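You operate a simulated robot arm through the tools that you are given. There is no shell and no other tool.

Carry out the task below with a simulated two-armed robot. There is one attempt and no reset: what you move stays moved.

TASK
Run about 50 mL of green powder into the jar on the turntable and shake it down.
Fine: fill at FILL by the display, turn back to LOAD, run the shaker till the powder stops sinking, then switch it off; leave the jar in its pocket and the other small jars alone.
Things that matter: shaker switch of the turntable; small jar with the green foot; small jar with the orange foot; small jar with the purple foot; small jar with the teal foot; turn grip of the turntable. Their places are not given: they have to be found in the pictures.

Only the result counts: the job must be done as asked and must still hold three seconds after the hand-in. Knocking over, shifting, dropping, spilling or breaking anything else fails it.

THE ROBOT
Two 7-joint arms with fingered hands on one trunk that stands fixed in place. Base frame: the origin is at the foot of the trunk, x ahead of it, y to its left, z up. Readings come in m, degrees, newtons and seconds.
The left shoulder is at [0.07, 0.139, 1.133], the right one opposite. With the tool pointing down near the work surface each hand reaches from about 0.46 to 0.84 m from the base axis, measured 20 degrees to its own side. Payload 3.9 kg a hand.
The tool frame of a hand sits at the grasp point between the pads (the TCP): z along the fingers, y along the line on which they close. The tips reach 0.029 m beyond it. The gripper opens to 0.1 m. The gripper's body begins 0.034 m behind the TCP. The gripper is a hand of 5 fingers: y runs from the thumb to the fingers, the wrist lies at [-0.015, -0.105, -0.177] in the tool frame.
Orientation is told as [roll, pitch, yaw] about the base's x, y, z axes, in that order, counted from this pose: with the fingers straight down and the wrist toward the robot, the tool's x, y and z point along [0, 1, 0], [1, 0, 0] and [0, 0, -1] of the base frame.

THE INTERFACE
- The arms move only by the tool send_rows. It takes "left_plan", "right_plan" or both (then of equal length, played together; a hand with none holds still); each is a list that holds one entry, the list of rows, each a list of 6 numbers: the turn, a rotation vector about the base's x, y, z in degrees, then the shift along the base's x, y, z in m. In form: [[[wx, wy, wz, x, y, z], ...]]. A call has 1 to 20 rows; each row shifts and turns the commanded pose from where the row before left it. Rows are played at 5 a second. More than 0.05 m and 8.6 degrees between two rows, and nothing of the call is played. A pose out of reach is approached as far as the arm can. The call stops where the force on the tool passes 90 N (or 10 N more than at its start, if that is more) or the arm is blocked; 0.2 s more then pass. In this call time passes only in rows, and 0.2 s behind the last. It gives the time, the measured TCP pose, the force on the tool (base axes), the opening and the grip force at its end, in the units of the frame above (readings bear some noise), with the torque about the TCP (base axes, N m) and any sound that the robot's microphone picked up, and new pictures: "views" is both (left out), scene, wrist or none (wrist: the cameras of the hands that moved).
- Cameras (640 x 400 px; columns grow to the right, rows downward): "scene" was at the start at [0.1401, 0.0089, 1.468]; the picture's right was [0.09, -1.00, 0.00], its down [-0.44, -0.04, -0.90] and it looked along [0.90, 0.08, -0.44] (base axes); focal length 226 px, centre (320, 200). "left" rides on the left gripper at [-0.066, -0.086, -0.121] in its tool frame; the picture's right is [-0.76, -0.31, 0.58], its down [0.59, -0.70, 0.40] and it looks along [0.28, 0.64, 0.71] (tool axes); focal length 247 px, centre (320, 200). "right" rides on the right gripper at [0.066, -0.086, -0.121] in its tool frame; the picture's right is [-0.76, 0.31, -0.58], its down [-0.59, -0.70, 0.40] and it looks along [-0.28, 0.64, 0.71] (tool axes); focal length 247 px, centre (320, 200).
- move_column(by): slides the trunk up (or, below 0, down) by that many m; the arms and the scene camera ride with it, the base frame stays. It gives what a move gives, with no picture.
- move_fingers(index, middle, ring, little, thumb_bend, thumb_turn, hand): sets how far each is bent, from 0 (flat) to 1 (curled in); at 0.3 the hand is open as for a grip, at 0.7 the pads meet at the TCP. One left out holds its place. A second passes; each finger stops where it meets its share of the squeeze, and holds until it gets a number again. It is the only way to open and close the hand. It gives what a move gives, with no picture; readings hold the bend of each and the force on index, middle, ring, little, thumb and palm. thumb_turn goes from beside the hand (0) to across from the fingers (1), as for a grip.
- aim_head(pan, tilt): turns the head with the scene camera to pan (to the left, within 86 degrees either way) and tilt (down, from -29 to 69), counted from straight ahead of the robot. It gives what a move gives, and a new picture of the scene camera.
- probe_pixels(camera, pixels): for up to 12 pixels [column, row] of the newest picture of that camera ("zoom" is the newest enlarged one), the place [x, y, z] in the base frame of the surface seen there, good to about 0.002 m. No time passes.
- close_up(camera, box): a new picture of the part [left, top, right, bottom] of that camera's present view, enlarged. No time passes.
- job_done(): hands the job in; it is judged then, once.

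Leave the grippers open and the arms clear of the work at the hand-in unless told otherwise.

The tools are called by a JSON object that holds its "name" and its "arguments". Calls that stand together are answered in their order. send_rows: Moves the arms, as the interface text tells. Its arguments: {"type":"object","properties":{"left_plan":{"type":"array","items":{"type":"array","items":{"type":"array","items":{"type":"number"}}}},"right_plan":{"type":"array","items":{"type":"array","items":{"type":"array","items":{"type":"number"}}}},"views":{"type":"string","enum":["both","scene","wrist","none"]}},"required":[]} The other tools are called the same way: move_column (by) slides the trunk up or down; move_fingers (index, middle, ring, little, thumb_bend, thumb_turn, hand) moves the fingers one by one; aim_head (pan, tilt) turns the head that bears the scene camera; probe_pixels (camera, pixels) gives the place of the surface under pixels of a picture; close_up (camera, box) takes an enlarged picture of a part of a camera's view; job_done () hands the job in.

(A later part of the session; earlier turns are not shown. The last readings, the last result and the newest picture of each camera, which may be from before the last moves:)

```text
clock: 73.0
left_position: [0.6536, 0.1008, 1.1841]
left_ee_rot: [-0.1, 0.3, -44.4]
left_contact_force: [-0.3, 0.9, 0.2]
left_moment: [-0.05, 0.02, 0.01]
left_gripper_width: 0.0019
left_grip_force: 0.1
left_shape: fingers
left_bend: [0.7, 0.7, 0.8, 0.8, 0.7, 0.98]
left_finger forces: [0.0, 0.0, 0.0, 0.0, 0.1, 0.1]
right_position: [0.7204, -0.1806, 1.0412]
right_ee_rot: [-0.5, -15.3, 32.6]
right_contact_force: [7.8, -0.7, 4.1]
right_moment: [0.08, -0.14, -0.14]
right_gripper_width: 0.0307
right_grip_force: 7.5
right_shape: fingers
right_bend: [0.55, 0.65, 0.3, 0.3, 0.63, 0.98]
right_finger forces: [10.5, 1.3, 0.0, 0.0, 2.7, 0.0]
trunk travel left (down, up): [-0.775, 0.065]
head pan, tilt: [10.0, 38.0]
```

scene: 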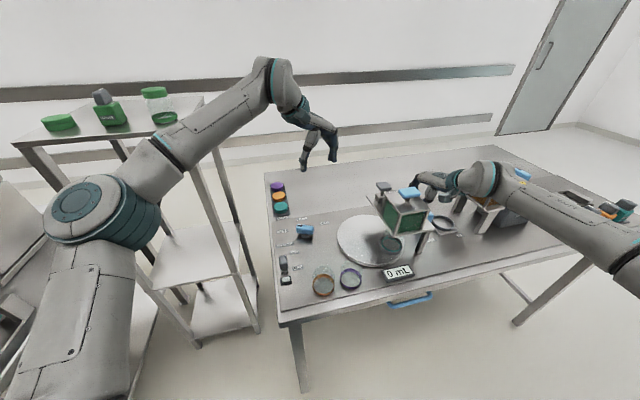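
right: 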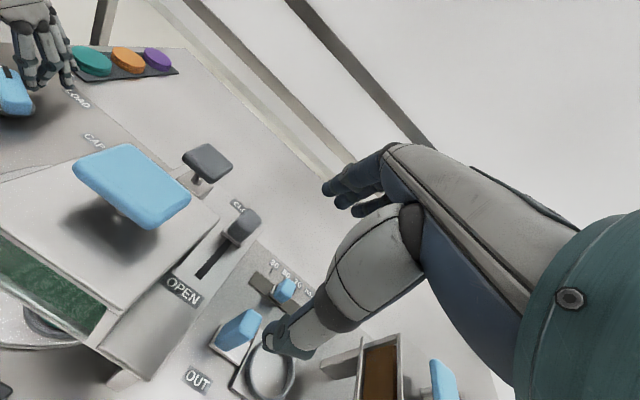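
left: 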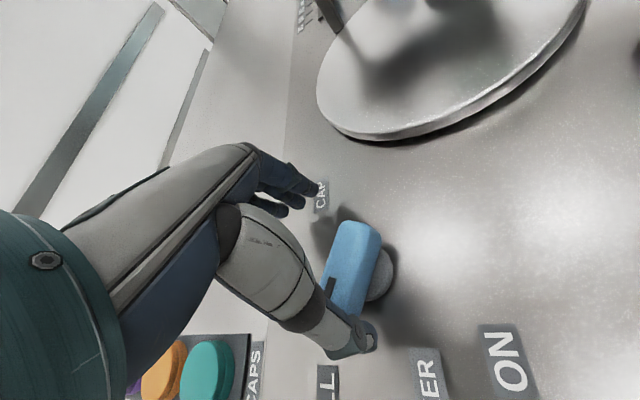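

{"name": "send_rows", "arguments": {"left_plan": [[[0, 0, 0, -0.004, -0.043, 0.003], [0, 0, 0, -0.004, -0.043, 0], [0, 0, 0, -0.004, -0.043, 0], [0, 0, 0, -0.004, -0.043, 0], [0, 0, 0, -0.002, -0.042, 0]]], "views": "both"}}

{"name": "close_up", "arguments": {"camera": "scene", "box": [340, 110, 480, 220]}}

```text
clock: 74.2
left_position: [0.6398, -0.1163, 1.1893]
left_ee_rot: [-0.1, 0.2, -44.2]
left_contact_force: [0.2, -0.3, -0.3]
left_moment: [0.04, 0.0, 0.0]
left_gripper_width: 0.0017
left_grip_force: 0.1
left_shape: fingers
left_bend: [0.7, 0.7, 0.8, 0.8, 0.7, 0.98]
left_finger forces: [0.0, 0.0, 0.0, 0.0, 0.1, 0.1]
right_position: [0.7197, -0.1812, 1.0415]
right_ee_rot: [-0.5, -15.4, 32.7]
right_contact_force: [8.4, 1.1, 3.9]
right_moment: [0.09, -0.2, -0.14]
right_gripper_width: 0.0309
right_grip_force: 7.3
right_shape: fingers
right_bend: [0.55, 0.65, 0.3, 0.3, 0.63, 0.97]
right_finger forces: [11.2, 0.9, 0.1, 0.1, 2.5, 0.1]
trunk travel left (down, up): [-0.775, 0.065]
head pan, tilt: [10.0, 38.0]
```

scene: 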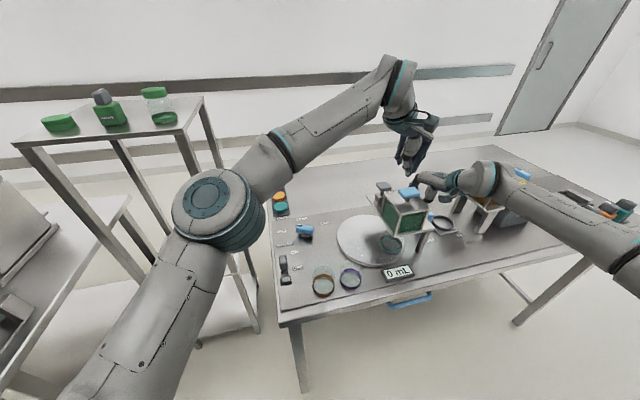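
left: 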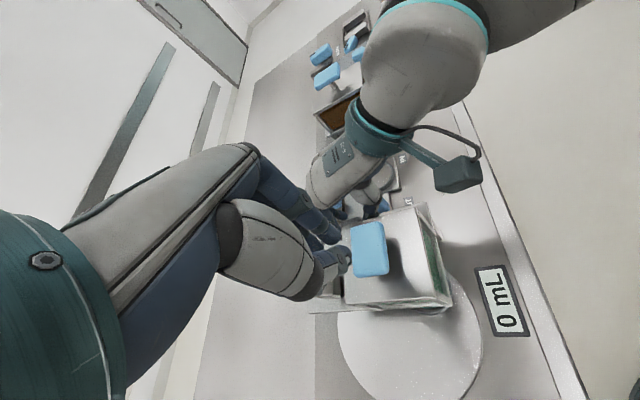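

```text
3.64 times, centred on (410, 165) of scene
```

zoom: 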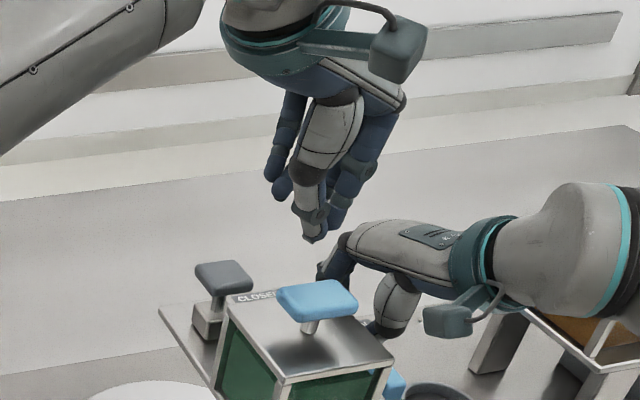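

The left fingertips are above the T's left half. I descend gently until contact, watching the force.

{"name": "send_rows", "arguments": {"left_plan": [[[0, 0, 0, 0, -0.006, -0.025], [0, 0, 0, 0, -0.004, -0.02], [0, 0, 0, 0, 0, -0.006]]], "views": "none"}}

{"name": "close_up", "arguments": {"camera": "scene", "box": [345, 140, 465, 290]}}

```text
clock: 75.0
left_position: [0.6373, -0.1229, 1.1388]
left_ee_rot: [-0.1, 0.1, -44.3]
left_contact_force: [0.2, 0.2, 0.1]
left_moment: [0.0, 0.0, 0.03]
left_gripper_width: 0.0017
left_grip_force: 0.1
left_shape: fingers
left_bend: [0.7, 0.7, 0.8, 0.8, 0.7, 0.98]
left_finger forces: [0.0, 0.0, 0.1, 0.0, 0.0, 0.0]
right_position: [0.7202, -0.1803, 1.0417]
right_ee_rot: [-0.4, -15.3, 32.6]
right_contact_force: [7.7, 0.3, 3.9]
right_moment: [0.03, -0.15, -0.16]
right_gripper_width: 0.0309
right_grip_force: 7.1
right_shape: fingers
right_bend: [0.55, 0.65, 0.3, 0.3, 0.63, 0.98]
right_finger forces: [10.6, 1.1, 0.1, 0.0, 2.8, 0.0]
trunk travel left (down, up): [-0.775, 0.065]
head pan, tilt: [10.0, 38.0]
```

```text
2.67 times, centred on (405, 215) of scene
```

zoom: 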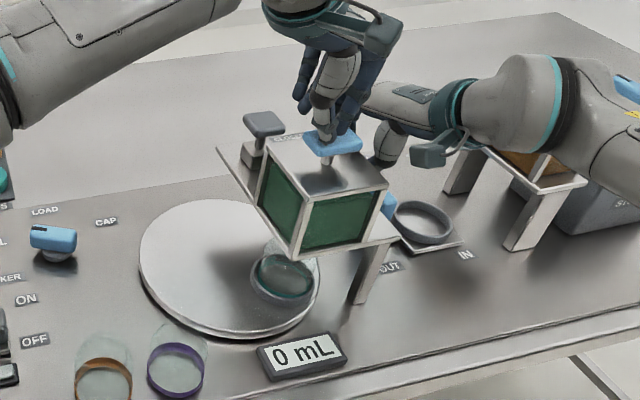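

Just above the T. I go down 3 mm at a time.

{"name": "send_rows", "arguments": {"left_plan": [[[0, 0, 0, 0, 0, -0.003], [0, 0, 0, 0, 0, -0.003]]], "views": "none"}}

{"name": "close_up", "arguments": {"camera": "scene", "box": [345, 140, 465, 290]}}

```text
clock: 75.6
left_position: [0.6384, -0.1227, 1.134]
left_ee_rot: [-0.2, 0.1, -44.3]
left_contact_force: [-0.2, 0.0, 2.1]
left_moment: [0.01, 0.02, 0.03]
left_gripper_width: 0.0011
left_grip_force: 1.5
left_shape: fingers
left_bend: [0.7, 0.7, 0.8, 0.8, 0.7, 0.98]
left_finger forces: [0.0, 0.0, 0.0, 0.0, 1.8, 0.0]
right_position: [0.7204, -0.1805, 1.0411]
right_ee_rot: [-0.4, -15.3, 32.6]
right_contact_force: [9.7, -0.2, 3.4]
right_moment: [0.05, -0.15, -0.16]
right_gripper_width: 0.0311
right_grip_force: 7.3
right_shape: fingers
right_bend: [0.55, 0.65, 0.3, 0.3, 0.63, 0.98]
right_finger forces: [10.6, 1.3, 0.1, 0.0, 2.7, 0.1]
trunk travel left (down, up): [-0.775, 0.065]
head pan, tilt: [10.0, 38.0]
```

```text
2.67 times, centred on (405, 215) of scene
```

zoom: 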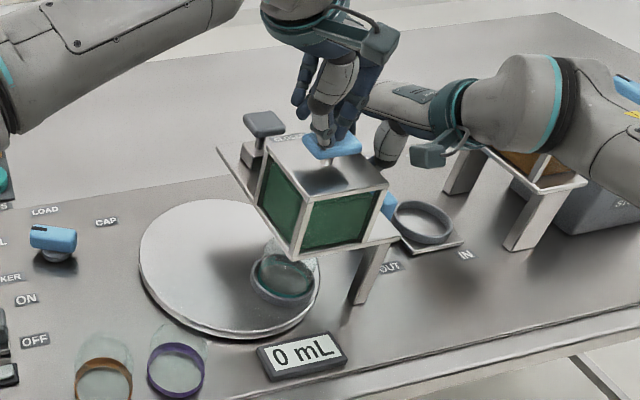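

Contact (2.1 N). I press 4 mm further to see whether the T yields.

{"name": "send_rows", "arguments": {"left_plan": [[[0, 0, 0, 0, 0, -0.002], [0, 0, 0, 0, 0, -0.002]]], "views": "none"}}

{"name": "close_up", "arguments": {"camera": "scene", "box": [345, 140, 465, 290]}}

```text
clock: 76.2
left_position: [0.638, -0.1242, 1.1308]
left_ee_rot: [-0.1, 0.1, -44.3]
left_contact_force: [-1.2, 1.8, 2.7]
left_moment: [0.03, 0.07, -0.03]
left_gripper_width: 0.0013
left_grip_force: 1.5
left_shape: fingers
left_bend: [0.7, 0.7, 0.8, 0.8, 0.7, 0.98]
left_finger forces: [0.1, 0.0, 0.1, 0.0, 3.0, 0.0]
right_position: [0.7198, -0.1802, 1.0411]
right_ee_rot: [-0.5, -15.4, 32.6]
right_contact_force: [8.5, -0.4, 3.3]
right_moment: [0.03, -0.13, -0.17]
right_gripper_width: 0.0309
right_grip_force: 7.4
right_shape: fingers
right_bend: [0.55, 0.65, 0.3, 0.3, 0.63, 0.98]
right_finger forces: [10.7, 1.4, 0.1, 0.1, 2.5, 0.0]
trunk travel left (down, up): [-0.775, 0.065]
head pan, tilt: [10.0, 38.0]
```

```text
2.67 times, centred on (405, 215) of scene
```

zoom: 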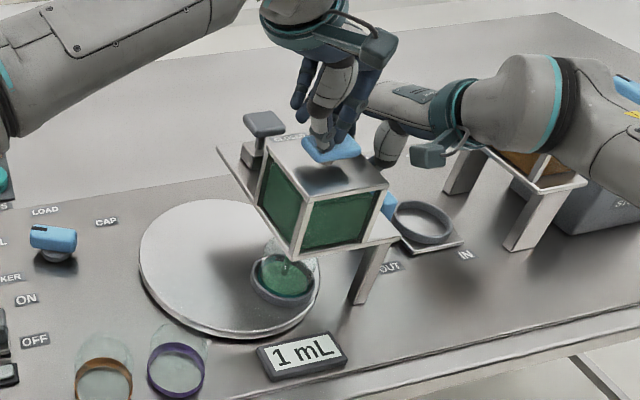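

The display shows 1 mL and powder runs into the jar: the blue T is the run button. I hold this press and watch the rate.

{"name": "send_rows", "arguments": {"left_plan": [[[0, 0, 0, 0, 0, 0]]], "views": "none"}}

{"name": "close_up", "arguments": {"camera": "scene", "box": [345, 140, 465, 290]}}

```text
clock: 76.6
left_position: [0.6378, -0.1245, 1.13]
left_ee_rot: [-0.1, 0.2, -44.4]
left_contact_force: [-0.2, 0.0, 2.2]
left_moment: [0.03, 0.07, 0.01]
left_gripper_width: 0.0014
left_grip_force: 1.6
left_shape: fingers
left_bend: [0.7, 0.7, 0.8, 0.8, 0.7, 0.98]
left_finger forces: [0.0, 0.0, 0.1, 0.1, 3.0, 0.0]
right_position: [0.7206, -0.1802, 1.041]
right_ee_rot: [-0.5, -15.2, 32.6]
right_contact_force: [9.2, -0.5, 2.5]
right_moment: [0.06, -0.16, -0.14]
right_gripper_width: 0.0308
right_grip_force: 7.1
right_shape: fingers
right_bend: [0.55, 0.65, 0.3, 0.3, 0.63, 0.98]
right_finger forces: [10.6, 1.4, 0.0, 0.0, 2.7, 0.0]
trunk travel left (down, up): [-0.775, 0.065]
head pan, tilt: [10.0, 38.0]
```

```text
2.67 times, centred on (405, 215) of scene
```

zoom: 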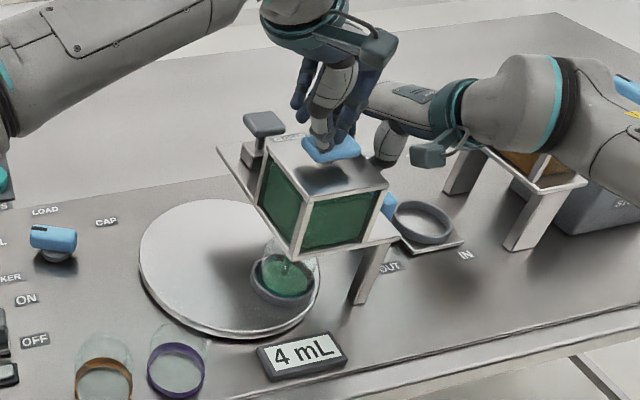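

4 mL, about 7 mL/s. I hold 1.8 s more and check.

{"name": "send_rows", "arguments": {"left_plan": [[[0, 0, 0, 0, 0, 0], [0, 0, 0, 0, 0, 0], [0, 0, 0, 0, 0, 0], [0, 0, 0, 0, 0, 0], [0, 0, 0, 0, 0, 0], [0, 0, 0, 0, 0, 0], [0, 0, 0, 0, 0, 0], [0, 0, 0, 0, 0, 0]]], "views": "none"}}

{"name": "close_up", "arguments": {"camera": "scene", "box": [345, 140, 465, 290]}}

```text
clock: 78.4
left_position: [0.6369, -0.1237, 1.1297]
left_ee_rot: [-0.1, 0.1, -44.4]
left_contact_force: [-0.5, 0.5, 2.9]
left_moment: [0.04, 0.04, -0.02]
left_gripper_width: 0.0016
left_grip_force: 1.1
left_shape: fingers
left_bend: [0.7, 0.7, 0.8, 0.8, 0.7, 0.98]
left_finger forces: [0.0, 0.0, 0.0, 0.1, 3.0, 0.0]
right_position: [0.7196, -0.1813, 1.0414]
right_ee_rot: [-0.6, -15.4, 32.6]
right_contact_force: [8.7, -0.8, 2.6]
right_moment: [0.04, -0.14, -0.18]
right_gripper_width: 0.0309
right_grip_force: 7.1
right_shape: fingers
right_bend: [0.55, 0.65, 0.3, 0.3, 0.63, 0.98]
right_finger forces: [10.5, 1.6, 0.0, 0.0, 2.6, 0.0]
trunk travel left (down, up): [-0.775, 0.065]
head pan, tilt: [10.0, 38.0]
```

```text
2.67 times, centred on (405, 215) of scene
```

zoom: 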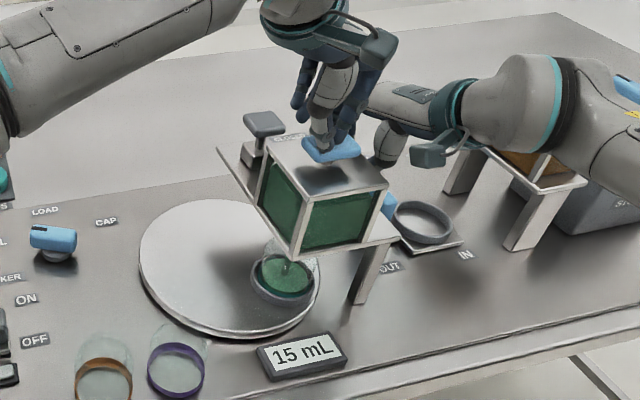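

15 mL at about 6.1 mL/s. I hold 3.4 s more (expected ≈36 mL).

{"name": "send_rows", "arguments": {"left_plan": [[[0, 0, 0, 0, 0, 0], [0, 0, 0, 0, 0, 0], [0, 0, 0, 0, 0, 0], [0, 0, 0, 0, 0, 0], [0, 0, 0, 0, 0, 0], [0, 0, 0, 0, 0, 0], [0, 0, 0, 0, 0, 0], [0, 0, 0, 0, 0, 0], [0, 0, 0, 0, 0, 0], [0, 0, 0, 0, 0, 0], [0, 0, 0, 0, 0, 0], [0, 0, 0, 0, 0, 0], [0, 0, 0, 0, 0, 0], [0, 0, 0, 0, 0, 0], [0, 0, 0, 0, 0, 0], [0, 0, 0, 0, 0, 0]]], "views": "none"}}

{"name": "close_up", "arguments": {"camera": "scene", "box": [345, 140, 465, 290]}}

```text
clock: 81.8
left_position: [0.6379, -0.1253, 1.1292]
left_ee_rot: [-0.1, 0.1, -44.3]
left_contact_force: [-0.8, 0.8, 3.6]
left_moment: [0.03, 0.02, -0.01]
left_gripper_width: 0.0014
left_grip_force: 1.5
left_shape: fingers
left_bend: [0.7, 0.7, 0.8, 0.8, 0.7, 0.98]
left_finger forces: [0.0, 0.1, 0.1, 0.0, 3.0, 0.0]
right_position: [0.721, -0.1809, 1.0415]
right_ee_rot: [-0.6, -15.3, 32.6]
right_contact_force: [9.5, -0.2, 2.1]
right_moment: [0.03, -0.17, -0.19]
right_gripper_width: 0.031
right_grip_force: 7.2
right_shape: fingers
right_bend: [0.55, 0.65, 0.3, 0.3, 0.63, 0.98]
right_finger forces: [10.6, 1.6, 0.0, 0.0, 2.5, 0.1]
trunk travel left (down, up): [-0.775, 0.065]
head pan, tilt: [10.0, 38.0]
```

```text
2.67 times, centred on (405, 215) of scene
```

zoom: 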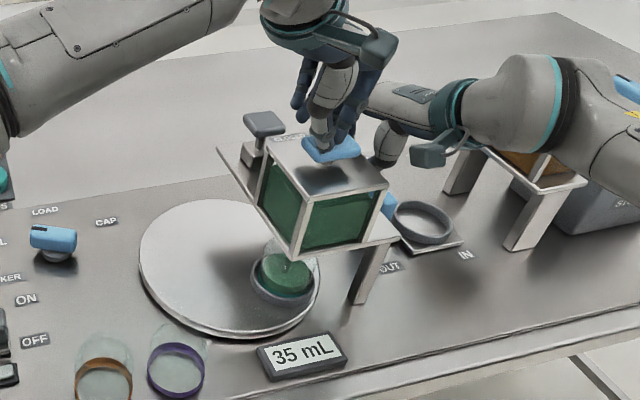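

35 mL. I hold 1.6 s more (expected ≈44 mL).

{"name": "send_rows", "arguments": {"left_plan": [[[0, 0, 0, 0, 0, 0], [0, 0, 0, 0, 0, 0], [0, 0, 0, 0, 0, 0], [0, 0, 0, 0, 0, 0], [0, 0, 0, 0, 0, 0], [0, 0, 0, 0, 0, 0], [0, 0, 0, 0, 0, 0]]], "views": "none"}}

{"name": "close_up", "arguments": {"camera": "scene", "box": [345, 140, 465, 290]}}

```text
clock: 83.4
left_position: [0.6381, -0.1249, 1.1305]
left_ee_rot: [-0.1, 0.1, -44.2]
left_contact_force: [0.6, 2.1, 3.1]
left_moment: [0.04, 0.06, -0.04]
left_gripper_width: 0.0014
left_grip_force: 1.8
left_shape: fingers
left_bend: [0.7, 0.7, 0.8, 0.8, 0.7, 0.98]
left_finger forces: [0.1, 0.1, 0.1, 0.0, 3.0, 0.0]
right_position: [0.7207, -0.1814, 1.0414]
right_ee_rot: [-0.5, -15.3, 32.5]
right_contact_force: [8.7, -1.4, 2.5]
right_moment: [0.03, -0.12, -0.17]
right_gripper_width: 0.0311
right_grip_force: 7.0
right_shape: fingers
right_bend: [0.55, 0.65, 0.3, 0.3, 0.63, 0.98]
right_finger forces: [10.6, 1.6, 0.1, 0.0, 2.7, 0.0]
trunk travel left (down, up): [-0.775, 0.065]
head pan, tilt: [10.0, 38.0]
```

```text
2.67 times, centred on (405, 215) of scene
```

zoom: 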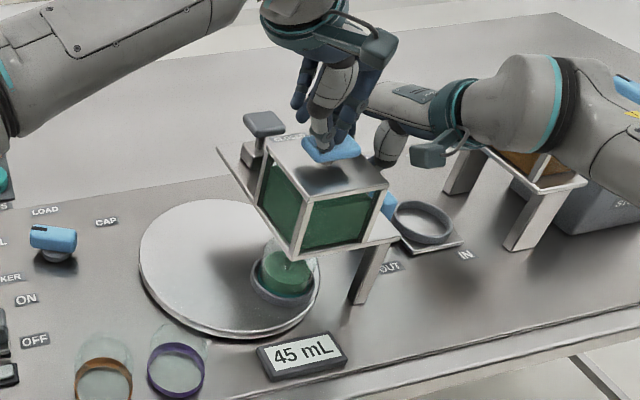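

45 mL. I hold 0.4 s more, then lift off the T.

{"name": "send_rows", "arguments": {"left_plan": [[[0, 0, 0, 0, 0, 0], [0, 0, 0, 0, 0, 0], [0, 0, 0, 0, 0, 0.008], [0, 0, 0, 0, 0, 0.02]]], "views": "none"}}

{"name": "close_up", "arguments": {"camera": "scene", "box": [345, 140, 465, 290]}}

```text
clock: 84.4
left_position: [0.6376, -0.1246, 1.1562]
left_ee_rot: [-0.1, 0.4, -44.4]
left_contact_force: [0.6, -0.5, -0.1]
left_moment: [0.0, -0.03, 0.0]
left_gripper_width: 0.0015
left_grip_force: 0.1
left_shape: fingers
left_bend: [0.7, 0.7, 0.8, 0.8, 0.7, 0.98]
left_finger forces: [0.0, 0.0, 0.0, 0.0, 0.0, 0.1]
right_position: [0.7202, -0.1807, 1.0411]
right_ee_rot: [-0.5, -15.4, 32.6]
right_contact_force: [7.3, 0.5, 4.6]
right_moment: [0.04, -0.11, -0.14]
right_gripper_width: 0.031
right_grip_force: 7.7
right_shape: fingers
right_bend: [0.55, 0.65, 0.3, 0.3, 0.63, 0.98]
right_finger forces: [10.4, 1.2, 0.0, 0.0, 2.7, 0.1]
trunk travel left (down, up): [-0.775, 0.065]
head pan, tilt: [10.0, 38.0]
```

```text
2.67 times, centred on (405, 215) of scene
```

zoom: 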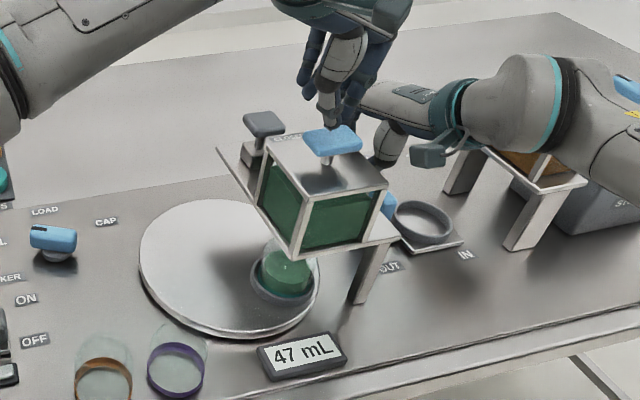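

47 mL with the T released. I wait a moment to see whether the reading is steady.

{"name": "send_rows", "arguments": {"left_plan": [[[0, 0, 0, 0, 0, 0], [0, 0, 0, 0, 0, 0]]], "views": "none"}}

{"name": "close_up", "arguments": {"camera": "scene", "box": [345, 170, 445, 290]}}

```text
clock: 85.0
left_position: [0.6375, -0.1252, 1.1555]
left_ee_rot: [-0.1, 0.1, -44.4]
left_contact_force: [0.2, -0.2, -1.0]
left_moment: [-0.03, 0.02, -0.02]
left_gripper_width: 0.0014
left_grip_force: 0.0
left_shape: fingers
left_bend: [0.7, 0.7, 0.8, 0.8, 0.7, 0.98]
left_finger forces: [0.1, 0.1, 0.1, 0.1, 0.0, 0.0]
right_position: [0.72, -0.1816, 1.041]
right_ee_rot: [-0.4, -15.3, 32.6]
right_contact_force: [7.1, -0.5, 3.6]
right_moment: [0.07, -0.11, -0.17]
right_gripper_width: 0.0308
right_grip_force: 7.6
right_shape: fingers
right_bend: [0.55, 0.65, 0.3, 0.3, 0.63, 0.98]
right_finger forces: [10.4, 1.4, 0.1, 0.0, 2.9, 0.0]
trunk travel left (down, up): [-0.775, 0.065]
head pan, tilt: [10.0, 38.0]
```

```text
3.33 times, centred on (395, 230) of scene
```

zoom: 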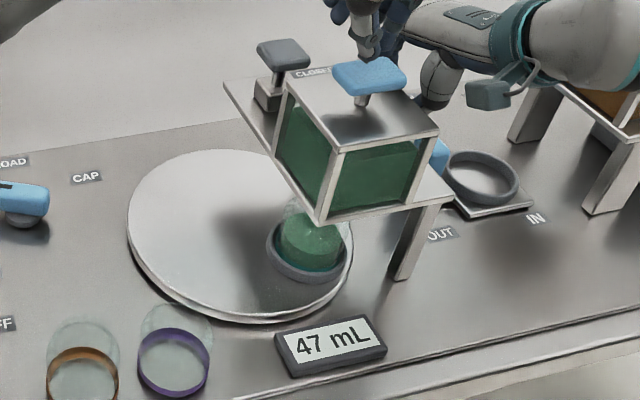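

Steady at 47 mL. I add about 3 mL: a short press of about half a second.

{"name": "send_rows", "arguments": {"left_plan": [[[0, 0, 0, 0, 0, -0.018], [0, 0, 0, 0, 0, -0.0075], [0, 0, 0, 0, 0, 0], [0, 0, 0, 0, 0, 0], [0, 0, 0, 0, 0, 0.01], [0, 0, 0, 0, 0, 0.02]]], "views": "none"}}

{"name": "close_up", "arguments": {"camera": "scene", "box": [345, 170, 445, 290]}}

```text
clock: 86.4
left_position: [0.6357, -0.1241, 1.1614]
left_ee_rot: [-0.2, 0.2, -44.3]
left_contact_force: [0.3, 0.1, -0.2]
left_moment: [0.01, -0.01, 0.0]
left_gripper_width: 0.0012
left_grip_force: 0.1
left_shape: fingers
left_bend: [0.7, 0.7, 0.8, 0.8, 0.7, 0.98]
left_finger forces: [0.1, 0.1, 0.0, 0.0, 0.0, 0.1]
right_position: [0.7207, -0.1814, 1.0406]
right_ee_rot: [-0.5, -15.3, 32.6]
right_contact_force: [7.0, 0.3, 3.1]
right_moment: [0.07, -0.15, -0.16]
right_gripper_width: 0.0309
right_grip_force: 7.2
right_shape: fingers
right_bend: [0.55, 0.65, 0.3, 0.3, 0.63, 0.97]
right_finger forces: [10.5, 1.3, 0.0, 0.1, 2.9, 0.0]
trunk travel left (down, up): [-0.775, 0.065]
head pan, tilt: [10.0, 38.0]
```

```text
3.33 times, centred on (395, 230) of scene
```

zoom: 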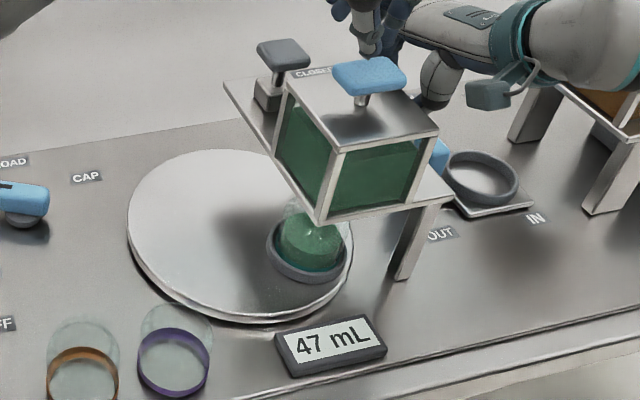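

No change: the press was too shallow. I repeat 2.5 mm deeper.

{"name": "send_rows", "arguments": {"left_plan": [[[0, 0, 0, 0, 0, -0.025], [0, 0, 0, 0, 0, -0.009], [0, 0, 0, 0, 0, 0], [0, 0, 0, 0, 0, 0], [0, 0, 0, 0, 0, 0.01], [0, 0, 0, 0, 0, 0.02]]], "views": "none"}}

{"name": "close_up", "arguments": {"camera": "scene", "box": [345, 170, 445, 290]}}

```text
clock: 87.8
left_position: [0.6366, -0.1257, 1.1575]
left_ee_rot: [-0.1, 0.1, -44.3]
left_contact_force: [0.4, 0.4, 0.3]
left_moment: [0.01, -0.01, 0.0]
left_gripper_width: 0.0015
left_grip_force: 0.1
left_shape: fingers
left_bend: [0.7, 0.7, 0.8, 0.8, 0.7, 0.98]
left_finger forces: [0.1, 0.0, 0.0, 0.0, 0.0, 0.1]
right_position: [0.7197, -0.1805, 1.0414]
right_ee_rot: [-0.5, -15.4, 32.5]
right_contact_force: [6.9, 0.9, 3.6]
right_moment: [0.06, -0.11, -0.16]
right_gripper_width: 0.0306
right_grip_force: 7.5
right_shape: fingers
right_bend: [0.55, 0.65, 0.3, 0.3, 0.63, 0.97]
right_finger forces: [10.6, 1.4, 0.0, 0.0, 2.9, 0.1]
trunk travel left (down, up): [-0.775, 0.065]
head pan, tilt: [10.0, 38.0]
heard: click
```

```text
3.33 times, centred on (395, 230) of scene
```

zoom: 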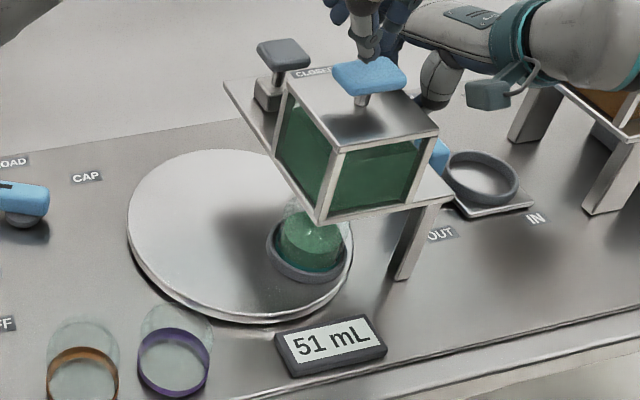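

51 mL – about 50, good. Now I lift the left hand away from the T and release the gate slider (it stays at OPEN, where it was at the start), then lift the right hand clear.

{"name": "send_rows", "arguments": {"left_plan": [[[0, 0, 0, 0, 0.01, 0.04], [0, 0, 0, 0, 0.045, 0.01], [0, 0, 0, 0, 0.045, 0], [0, 0, 0, 0.005, 0.045, 0], [0, 0, 0, 0.01, 0.045, -0.01], [0, 0, 0, 0.01, 0.045, -0.01]]], "views": "none"}}

{"name": "move_fingers", "arguments": {"hand": "right", "index": 0.3, "middle": 0.3, "thumb_bend": 0.3}}

{"name": "send_rows", "arguments": {"right_plan": [[[0, 0, 0, 0.002, 0, 0.03], [0, 0, 0, 0, 0, 0.04], [0, 0, 0, 0, -0.01, 0.04], [0, 0, 0, -0.01, -0.03, 0.01], [0, 0, 0, -0.03, -0.035, 0], [0, 0, 0, -0.03, -0.035, 0]]], "views": "both"}}

{"name": "close_up", "arguments": {"camera": "scene", "box": [265, 170, 445, 290]}}

```text
clock: 89.2
left_position: [0.6616, 0.1118, 1.1866]
left_ee_rot: [-0.1, 0.1, -44.3]
left_contact_force: [-0.3, 0.8, 0.6]
left_moment: [-0.01, 0.0, 0.01]
left_gripper_width: 0.0015
left_grip_force: 0.1
left_shape: fingers
left_bend: [0.7, 0.7, 0.8, 0.8, 0.7, 0.98]
left_finger forces: [0.1, 0.1, 0.0, 0.0, 0.0, 0.2]
right_position: [0.7212, -0.1807, 1.042]
right_ee_rot: [-0.5, -15.4, 32.6]
right_contact_force: [7.3, 0.5, 3.6]
right_moment: [0.03, -0.14, -0.16]
right_gripper_width: 0.0306
right_grip_force: 7.7
right_shape: fingers
right_bend: [0.55, 0.65, 0.3, 0.3, 0.63, 0.97]
right_finger forces: [10.5, 1.7, 0.1, 0.0, 3.1, 0.0]
trunk travel left (down, up): [-0.775, 0.065]
head pan, tilt: [10.0, 38.0]
```

```text
clock: 90.2
left_position: [0.6588, 0.1111, 1.1874]
left_ee_rot: [-0.1, 0.1, -44.2]
left_contact_force: [-0.7, 0.3, -0.5]
left_moment: [0.01, -0.01, -0.01]
left_gripper_width: 0.0012
left_grip_force: 0.1
left_shape: fingers
left_bend: [0.7, 0.7, 0.8, 0.8, 0.7, 0.98]
left_finger forces: [0.1, 0.1, 0.1, 0.0, 0.1, 0.0]
right_position: [0.7201, -0.1807, 1.0421]
right_ee_rot: [-0.6, -15.3, 32.8]
right_contact_force: [0.0, 0.0, 0.4]
right_moment: [0.0, -0.01, 0.05]
right_gripper_width: 0.0986
right_grip_force: 0.1
right_shape: fingers
right_bend: [0.3, 0.3, 0.3, 0.3, 0.3, 0.97]
right_finger forces: [0.0, 0.0, 0.0, 0.1, 0.0, 0.0]
trunk travel left (down, up): [-0.775, 0.065]
head pan, tilt: [10.0, 38.0]
```

```text
clock: 91.6
left_position: [0.6586, 0.1099, 1.1895]
left_ee_rot: [-0.1, 0.0, -44.3]
left_contact_force: [-0.1, 0.4, 0.8]
left_moment: [-0.04, 0.0, 0.02]
left_gripper_width: 0.0011
left_grip_force: 0.1
left_shape: fingers
left_bend: [0.7, 0.7, 0.8, 0.8, 0.7, 0.98]
left_finger forces: [0.0, 0.0, 0.0, 0.0, 0.0, 0.0]
right_position: [0.6509, -0.2922, 1.1608]
right_ee_rot: [-0.5, -15.5, 32.7]
right_contact_force: [-1.0, 0.8, -0.2]
right_moment: [0.01, -0.03, 0.0]
right_gripper_width: 0.0982
right_grip_force: 0.2
right_shape: fingers
right_bend: [0.3, 0.3, 0.3, 0.3, 0.3, 0.98]
right_finger forces: [0.0, 0.1, 0.1, 0.0, 0.0, 0.1]
trunk travel left (down, up): [-0.775, 0.065]
head pan, tilt: [10.0, 38.0]
```

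scene: 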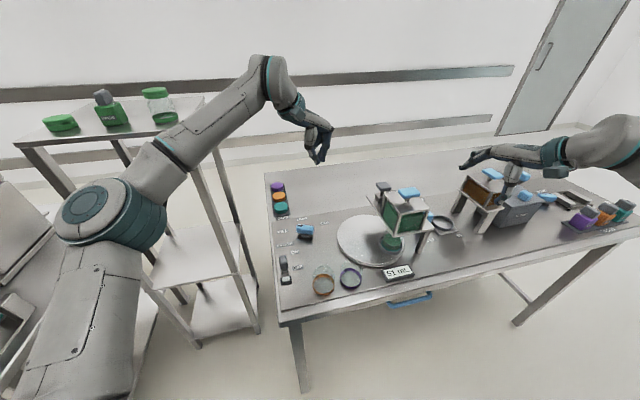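
right: 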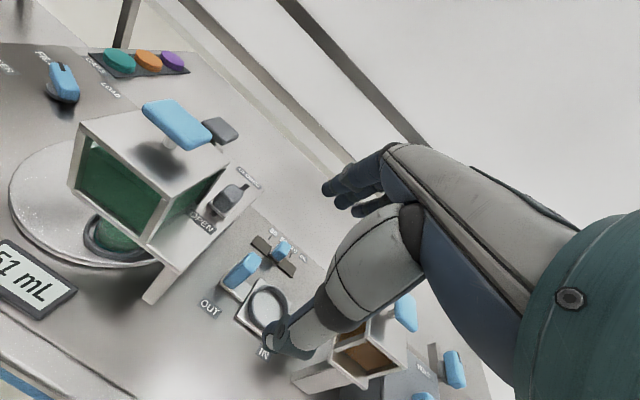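

```text
3.33 times, centred on (355, 230) of scene
```

zoom: 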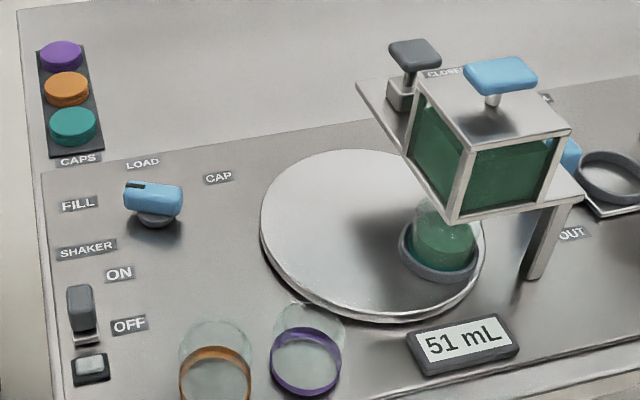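

Steady at 51 mL, T up, gate at OPEN, right hand clear. Now the left hand goes back to the knob: fingers open, thumb to the left of the bar's tip.

{"name": "move_fingers", "arguments": {"hand": "left", "index": 0.3, "middle": 0.3, "ring": 0.3, "little": 0.3, "thumb_bend": 0.3}}

{"name": "send_rows", "arguments": {"left_plan": [[[0, 0, 0, 0.01, 0.02, -0.04], [0, 0, 0, 0.01, 0.015, -0.04], [0, 0, 0, 0.005, 0.007, -0.045], [0, 0, 0, 0, 0, -0.045], [0, 0, 0, 0, 0, -0.045], [0, 0, 0, 0, 0, -0.04], [0, 0, 0, 0, 0, -0.021]]], "views": "both"}}

{"name": "close_up", "arguments": {"camera": "left", "box": [220, 130, 460, 370]}}

```text
clock: 92.6
left_position: [0.6602, 0.1097, 1.1883]
left_ee_rot: [0.0, 0.0, -44.3]
left_contact_force: [-0.4, -0.9, 0.5]
left_moment: [0.03, -0.01, 0.01]
left_gripper_width: 0.0984
left_grip_force: 0.0
left_shape: fingers
left_bend: [0.3, 0.3, 0.3, 0.3, 0.3, 0.98]
left_finger forces: [0.1, 0.1, 0.1, 0.0, 0.1, 0.0]
right_position: [0.6517, -0.2917, 1.1606]
right_ee_rot: [-0.5, -15.5, 32.6]
right_contact_force: [0.3, -0.6, 0.2]
right_moment: [0.01, 0.02, -0.03]
right_gripper_width: 0.0985
right_grip_force: 0.0
right_shape: fingers
right_bend: [0.3, 0.3, 0.3, 0.3, 0.3, 0.98]
right_finger forces: [0.1, 0.0, 0.1, 0.1, 0.1, 0.0]
trunk travel left (down, up): [-0.775, 0.065]
head pan, tilt: [10.0, 38.0]
```

```text
clock: 94.2
left_position: [0.6859, 0.1518, 0.9118]
left_ee_rot: [0.0, 0.0, -44.3]
left_contact_force: [-0.5, 0.3, -0.7]
left_moment: [0.0, -0.04, 0.03]
left_gripper_width: 0.0984
left_grip_force: 0.0
left_shape: fingers
left_bend: [0.3, 0.3, 0.3, 0.3, 0.3, 0.98]
left_finger forces: [0.0, 0.1, 0.0, 0.0, 0.0, 0.0]
right_position: [0.6518, -0.2918, 1.16]
right_ee_rot: [-0.5, -15.4, 32.6]
right_contact_force: [-0.3, -0.8, 0.3]
right_moment: [-0.03, -0.01, 0.0]
right_gripper_width: 0.0987
right_grip_force: 0.2
right_shape: fingers
right_bend: [0.3, 0.3, 0.3, 0.3, 0.3, 0.98]
right_finger forces: [0.0, 0.0, 0.1, 0.0, 0.0, 0.0]
trunk travel left (down, up): [-0.775, 0.065]
head pan, tilt: [10.0, 38.0]
```

scene: 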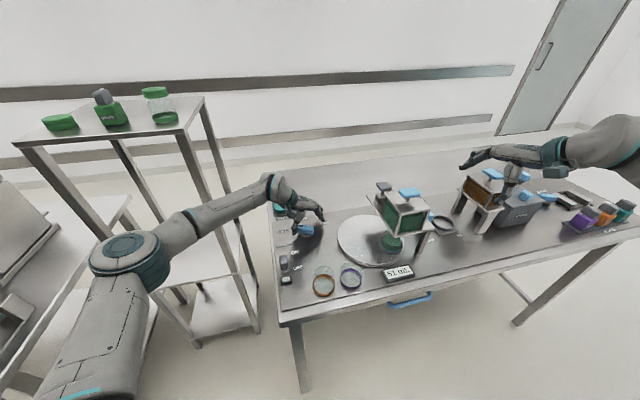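
left: 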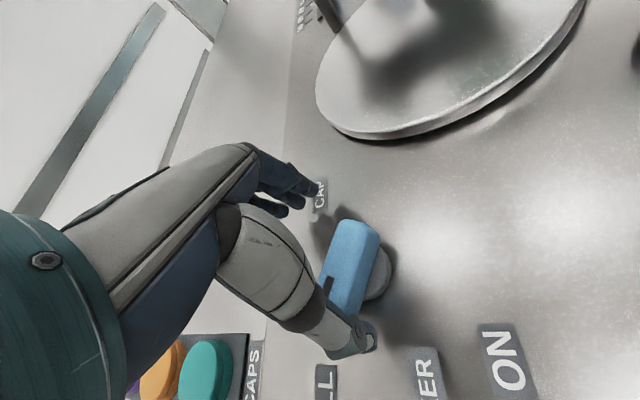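

```text
1.67 times, centred on (340, 250) of left
```

zoom: 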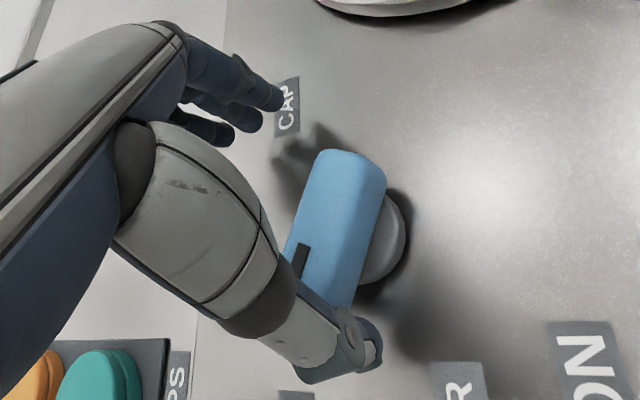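

In place as before. I push the bar slowly clockwise (+x), 2.5 mm per row.

{"name": "send_rows", "arguments": {"left_plan": [[[0, 0, 0, 0.0025, 0, 0], [0, 0, 0, 0.0025, 0.0003, 0], [0, 0, 0, 0.0025, 0.0006, 0], [0, 0, 0, 0.0025, 0.0006, 0], [0, 0, 0, 0.0025, 0.0006, 0], [0, 0, 0, 0.0025, 0.0006, 0], [0, 0, 0, 0.0025, 0.0005, 0], [0, 0, 0, 0.0025, 0.0004, 0]]], "views": "both"}}

{"name": "close_up", "arguments": {"camera": "scene", "box": [265, 170, 445, 290]}}

```text
clock: 96.0
left_position: [0.7058, 0.156, 0.9116]
left_ee_rot: [0.0, 0.1, -44.3]
left_contact_force: [-0.5, 0.1, 0.6]
left_moment: [0.02, 0.05, 0.0]
left_gripper_width: 0.0987
left_grip_force: 0.0
left_shape: fingers
left_bend: [0.3, 0.3, 0.3, 0.3, 0.3, 0.97]
left_finger forces: [0.1, 0.0, 0.0, 0.0, 0.0, 0.0]
right_position: [0.6518, -0.2908, 1.1614]
right_ee_rot: [-0.5, -15.4, 32.6]
right_contact_force: [0.0, -0.8, -0.2]
right_moment: [0.0, -0.02, -0.01]
right_gripper_width: 0.0986
right_grip_force: 0.1
right_shape: fingers
right_bend: [0.3, 0.3, 0.3, 0.3, 0.3, 0.98]
right_finger forces: [0.0, 0.1, 0.0, 0.0, 0.0, 0.0]
trunk travel left (down, up): [-0.775, 0.065]
head pan, tilt: [10.0, 38.0]
```

scene: 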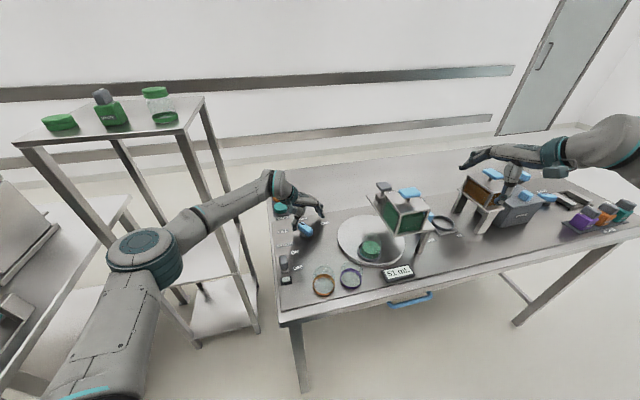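
left: 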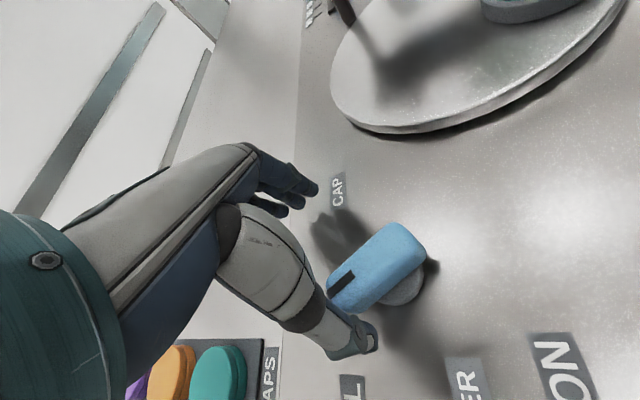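

```text
3.33 times, centred on (355, 230) of scene
```

zoom: 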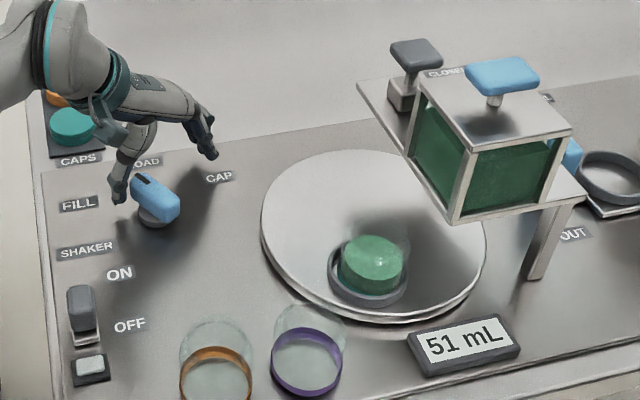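

The jar with 51 mL moves back smoothly. I push on a bit more.

{"name": "send_rows", "arguments": {"left_plan": [[[0, 0, 0, 0.0025, 0.0, 0], [0, 0, 0, 0.0025, 0.0, 0], [0, 0, 0, 0.0025, -0.0003, 0], [0, 0, 0, 0.0025, -0.0003, 0]]], "views": "both"}}

{"name": "close_up", "arguments": {"camera": "scene", "box": [265, 170, 445, 290]}}

{"name": "close_up", "arguments": {"camera": "left", "box": [240, 150, 480, 370]}}

```text
clock: 97.0
left_position: [0.7154, 0.1554, 0.912]
left_ee_rot: [0.0, 0.1, -44.3]
left_contact_force: [-0.3, 0.0, -0.9]
left_moment: [0.05, 0.0, 0.02]
left_gripper_width: 0.0993
left_grip_force: 0.0
left_shape: fingers
left_bend: [0.3, 0.3, 0.3, 0.3, 0.3, 0.97]
left_finger forces: [0.0, 0.0, 0.1, 0.1, 0.3, 0.0]
right_position: [0.6511, -0.2912, 1.16]
right_ee_rot: [-0.5, -15.4, 32.6]
right_contact_force: [0.3, 0.9, 0.1]
right_moment: [0.02, 0.0, 0.0]
right_gripper_width: 0.0986
right_grip_force: 0.1
right_shape: fingers
right_bend: [0.3, 0.3, 0.3, 0.3, 0.3, 0.98]
right_finger forces: [0.1, 0.0, 0.0, 0.0, 0.1, 0.1]
trunk travel left (down, up): [-0.775, 0.065]
head pan, tilt: [10.0, 38.0]
```

scene: 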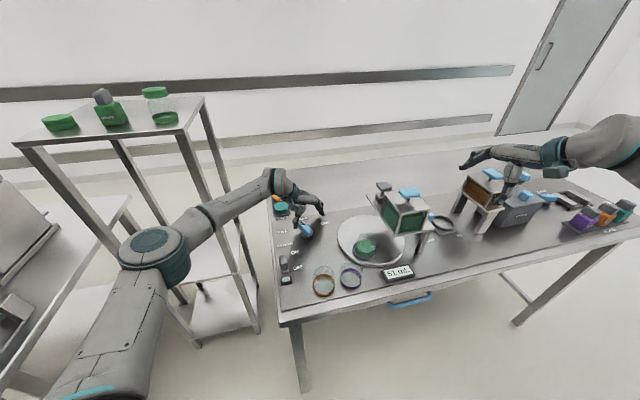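
left: 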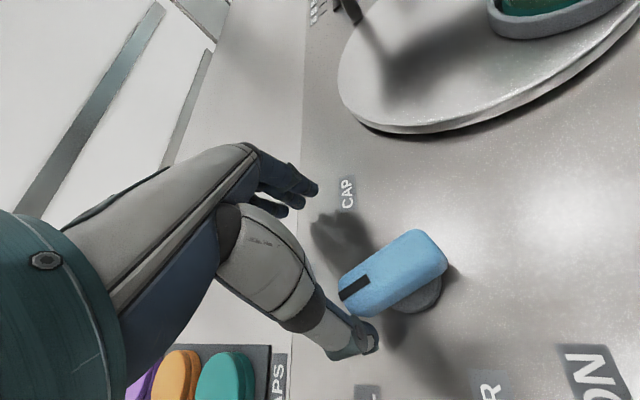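

```text
3.33 times, centred on (355, 230) of scene
```

zoom: 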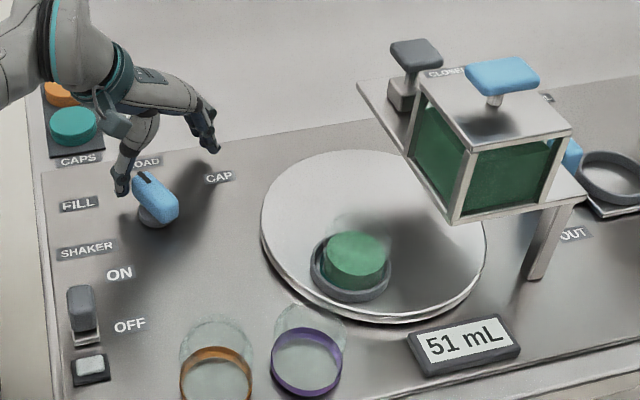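

```text
1.82 times, centred on (360, 260) of left
```

zoom: 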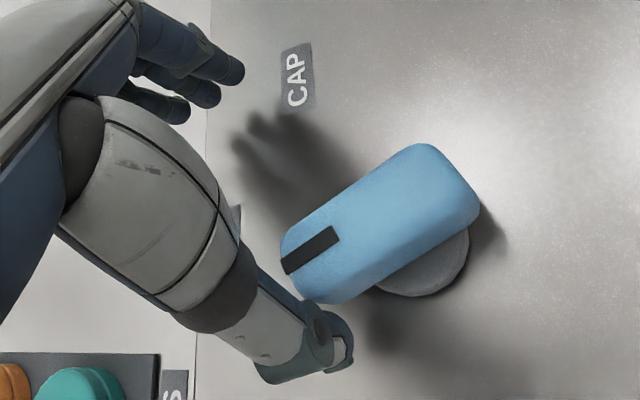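

I measure the pointer's angle now.

{"name": "probe_pixels", "arguments": {"camera": "zoom", "pixels": [[288, 265], [310, 250], [335, 233], [370, 210], [410, 183], [440, 163]]}}

```text
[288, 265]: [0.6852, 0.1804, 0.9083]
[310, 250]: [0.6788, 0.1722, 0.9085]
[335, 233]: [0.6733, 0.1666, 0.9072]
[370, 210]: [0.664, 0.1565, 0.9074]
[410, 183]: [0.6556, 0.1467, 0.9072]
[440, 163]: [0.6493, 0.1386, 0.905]
```

The pointer is at 49° (LOAD is at ≈24.7°). I push on 1 cm.

{"name": "send_rows", "arguments": {"left_plan": [[[0, 0, 0, 0.0025, -0.0003, 0], [0, 0, 0, 0.0025, -0.0004, 0], [0, 0, 0, 0.0025, -0.0005, 0], [0, 0, 0, 0.0015, -0.0005, 0]]], "views": "both"}}

{"name": "close_up", "arguments": {"camera": "left", "box": [240, 150, 480, 370]}}

```text
clock: 98.0
left_position: [0.7244, 0.1534, 0.9119]
left_ee_rot: [-0.2, 0.1, -44.2]
left_contact_force: [0.5, 0.1, -0.3]
left_moment: [0.0, 0.0, 0.02]
left_gripper_width: 0.099
left_grip_force: 0.1
left_shape: fingers
left_bend: [0.3, 0.3, 0.3, 0.3, 0.3, 0.98]
left_finger forces: [0.1, 0.0, 0.0, 0.0, 0.0, 0.1]
right_position: [0.6508, -0.2915, 1.1606]
right_ee_rot: [-0.4, -15.3, 32.6]
right_contact_force: [0.1, 0.2, -0.2]
right_moment: [0.01, 0.02, -0.02]
right_gripper_width: 0.0987
right_grip_force: 0.1
right_shape: fingers
right_bend: [0.3, 0.3, 0.3, 0.3, 0.3, 0.98]
right_finger forces: [0.1, 0.0, 0.0, 0.1, 0.1, 0.1]
trunk travel left (down, up): [-0.775, 0.065]
head pan, tilt: [10.0, 38.0]
```

scene: 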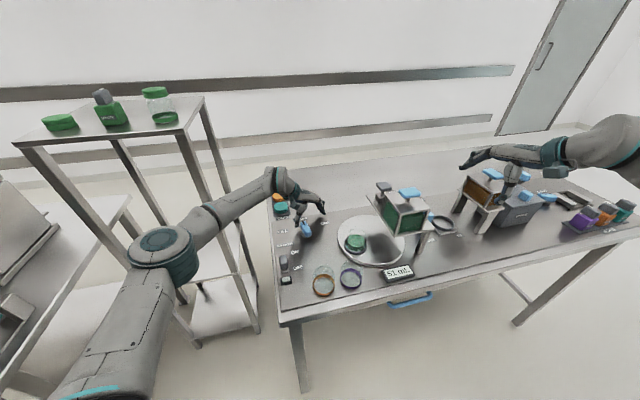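
left: 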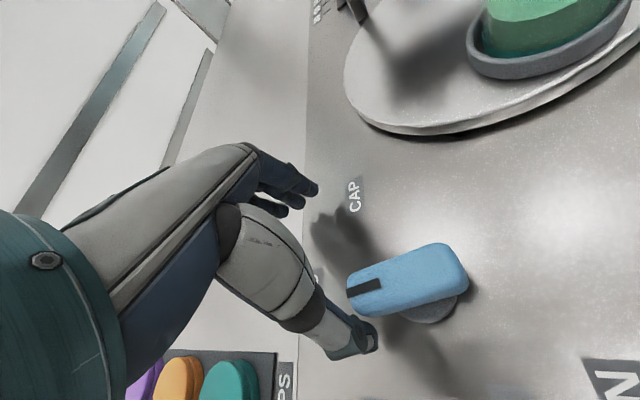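

```text
1.82 times, centred on (360, 260) of left
```

zoom: 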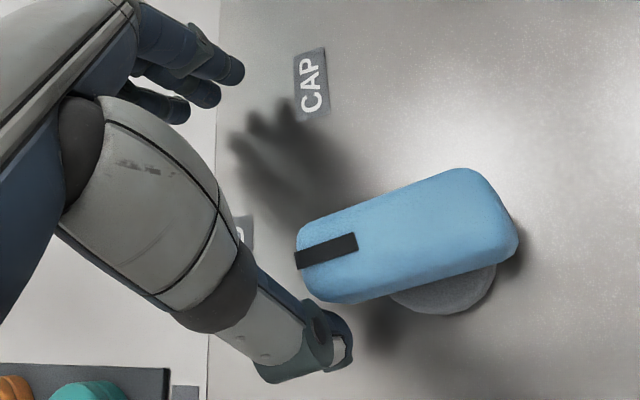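

{"name": "probe_pixels", "arguments": {"camera": "zoom", "pixels": [[300, 260], [325, 250], [352, 240], [400, 222], [450, 203], [490, 188]]}}

{"name": "close_up", "arguments": {"camera": "scene", "box": [265, 170, 445, 290]}}

```text
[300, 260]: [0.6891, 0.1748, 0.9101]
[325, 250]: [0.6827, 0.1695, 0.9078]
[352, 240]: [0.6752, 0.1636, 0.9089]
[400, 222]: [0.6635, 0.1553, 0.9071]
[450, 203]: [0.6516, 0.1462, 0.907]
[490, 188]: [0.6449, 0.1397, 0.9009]
```

```text
3.33 times, centred on (355, 230) of scene
```

zoom: 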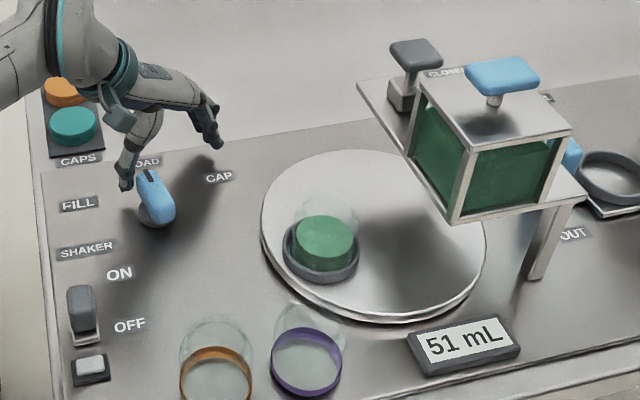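

The pointer is at 37°. Now I can grip the bar: I shift the left hand so the bar is centred between thumb and fingers, yaw −53°.

{"name": "send_rows", "arguments": {"left_plan": [[[0, 0, -3, -0.02, 0.0015, 0], [0, 0, -3, -0.02, 0.0015, 0], [0, 0, -3, -0.0195, 0.002, 0]]], "views": "none"}}

{"name": "close_up", "arguments": {"camera": "left", "box": [220, 130, 460, 350]}}

```text
clock: 98.8
left_position: [0.6637, 0.1579, 0.9121]
left_ee_rot: [0.0, 0.1, -53.3]
left_contact_force: [0.4, 0.3, 1.2]
left_moment: [0.02, -0.04, -0.01]
left_gripper_width: 0.0991
left_grip_force: 0.0
left_shape: fingers
left_bend: [0.3, 0.3, 0.3, 0.3, 0.3, 0.98]
left_finger forces: [0.0, 0.1, 0.0, 0.1, 0.0, 0.0]
right_position: [0.652, -0.2914, 1.1607]
right_ee_rot: [-0.6, -15.5, 32.7]
right_contact_force: [-0.1, -0.2, -0.7]
right_moment: [0.0, -0.02, 0.01]
right_gripper_width: 0.0986
right_grip_force: 0.0
right_shape: fingers
right_bend: [0.3, 0.3, 0.3, 0.3, 0.3, 0.98]
right_finger forces: [0.1, 0.0, 0.1, 0.1, 0.0, 0.1]
trunk travel left (down, up): [-0.775, 0.065]
head pan, tilt: [10.0, 38.0]
```

```text
1.82 times, centred on (340, 240) of left
```

zoom: 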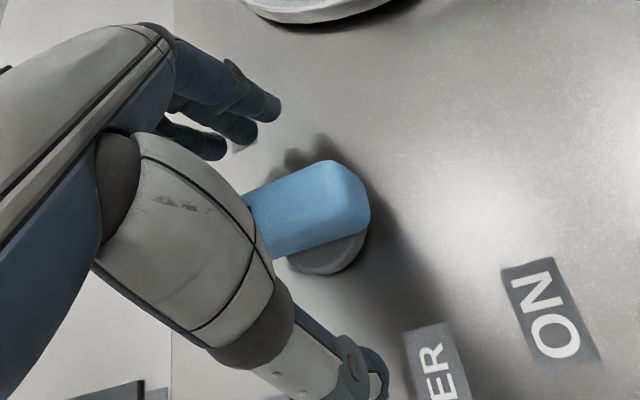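

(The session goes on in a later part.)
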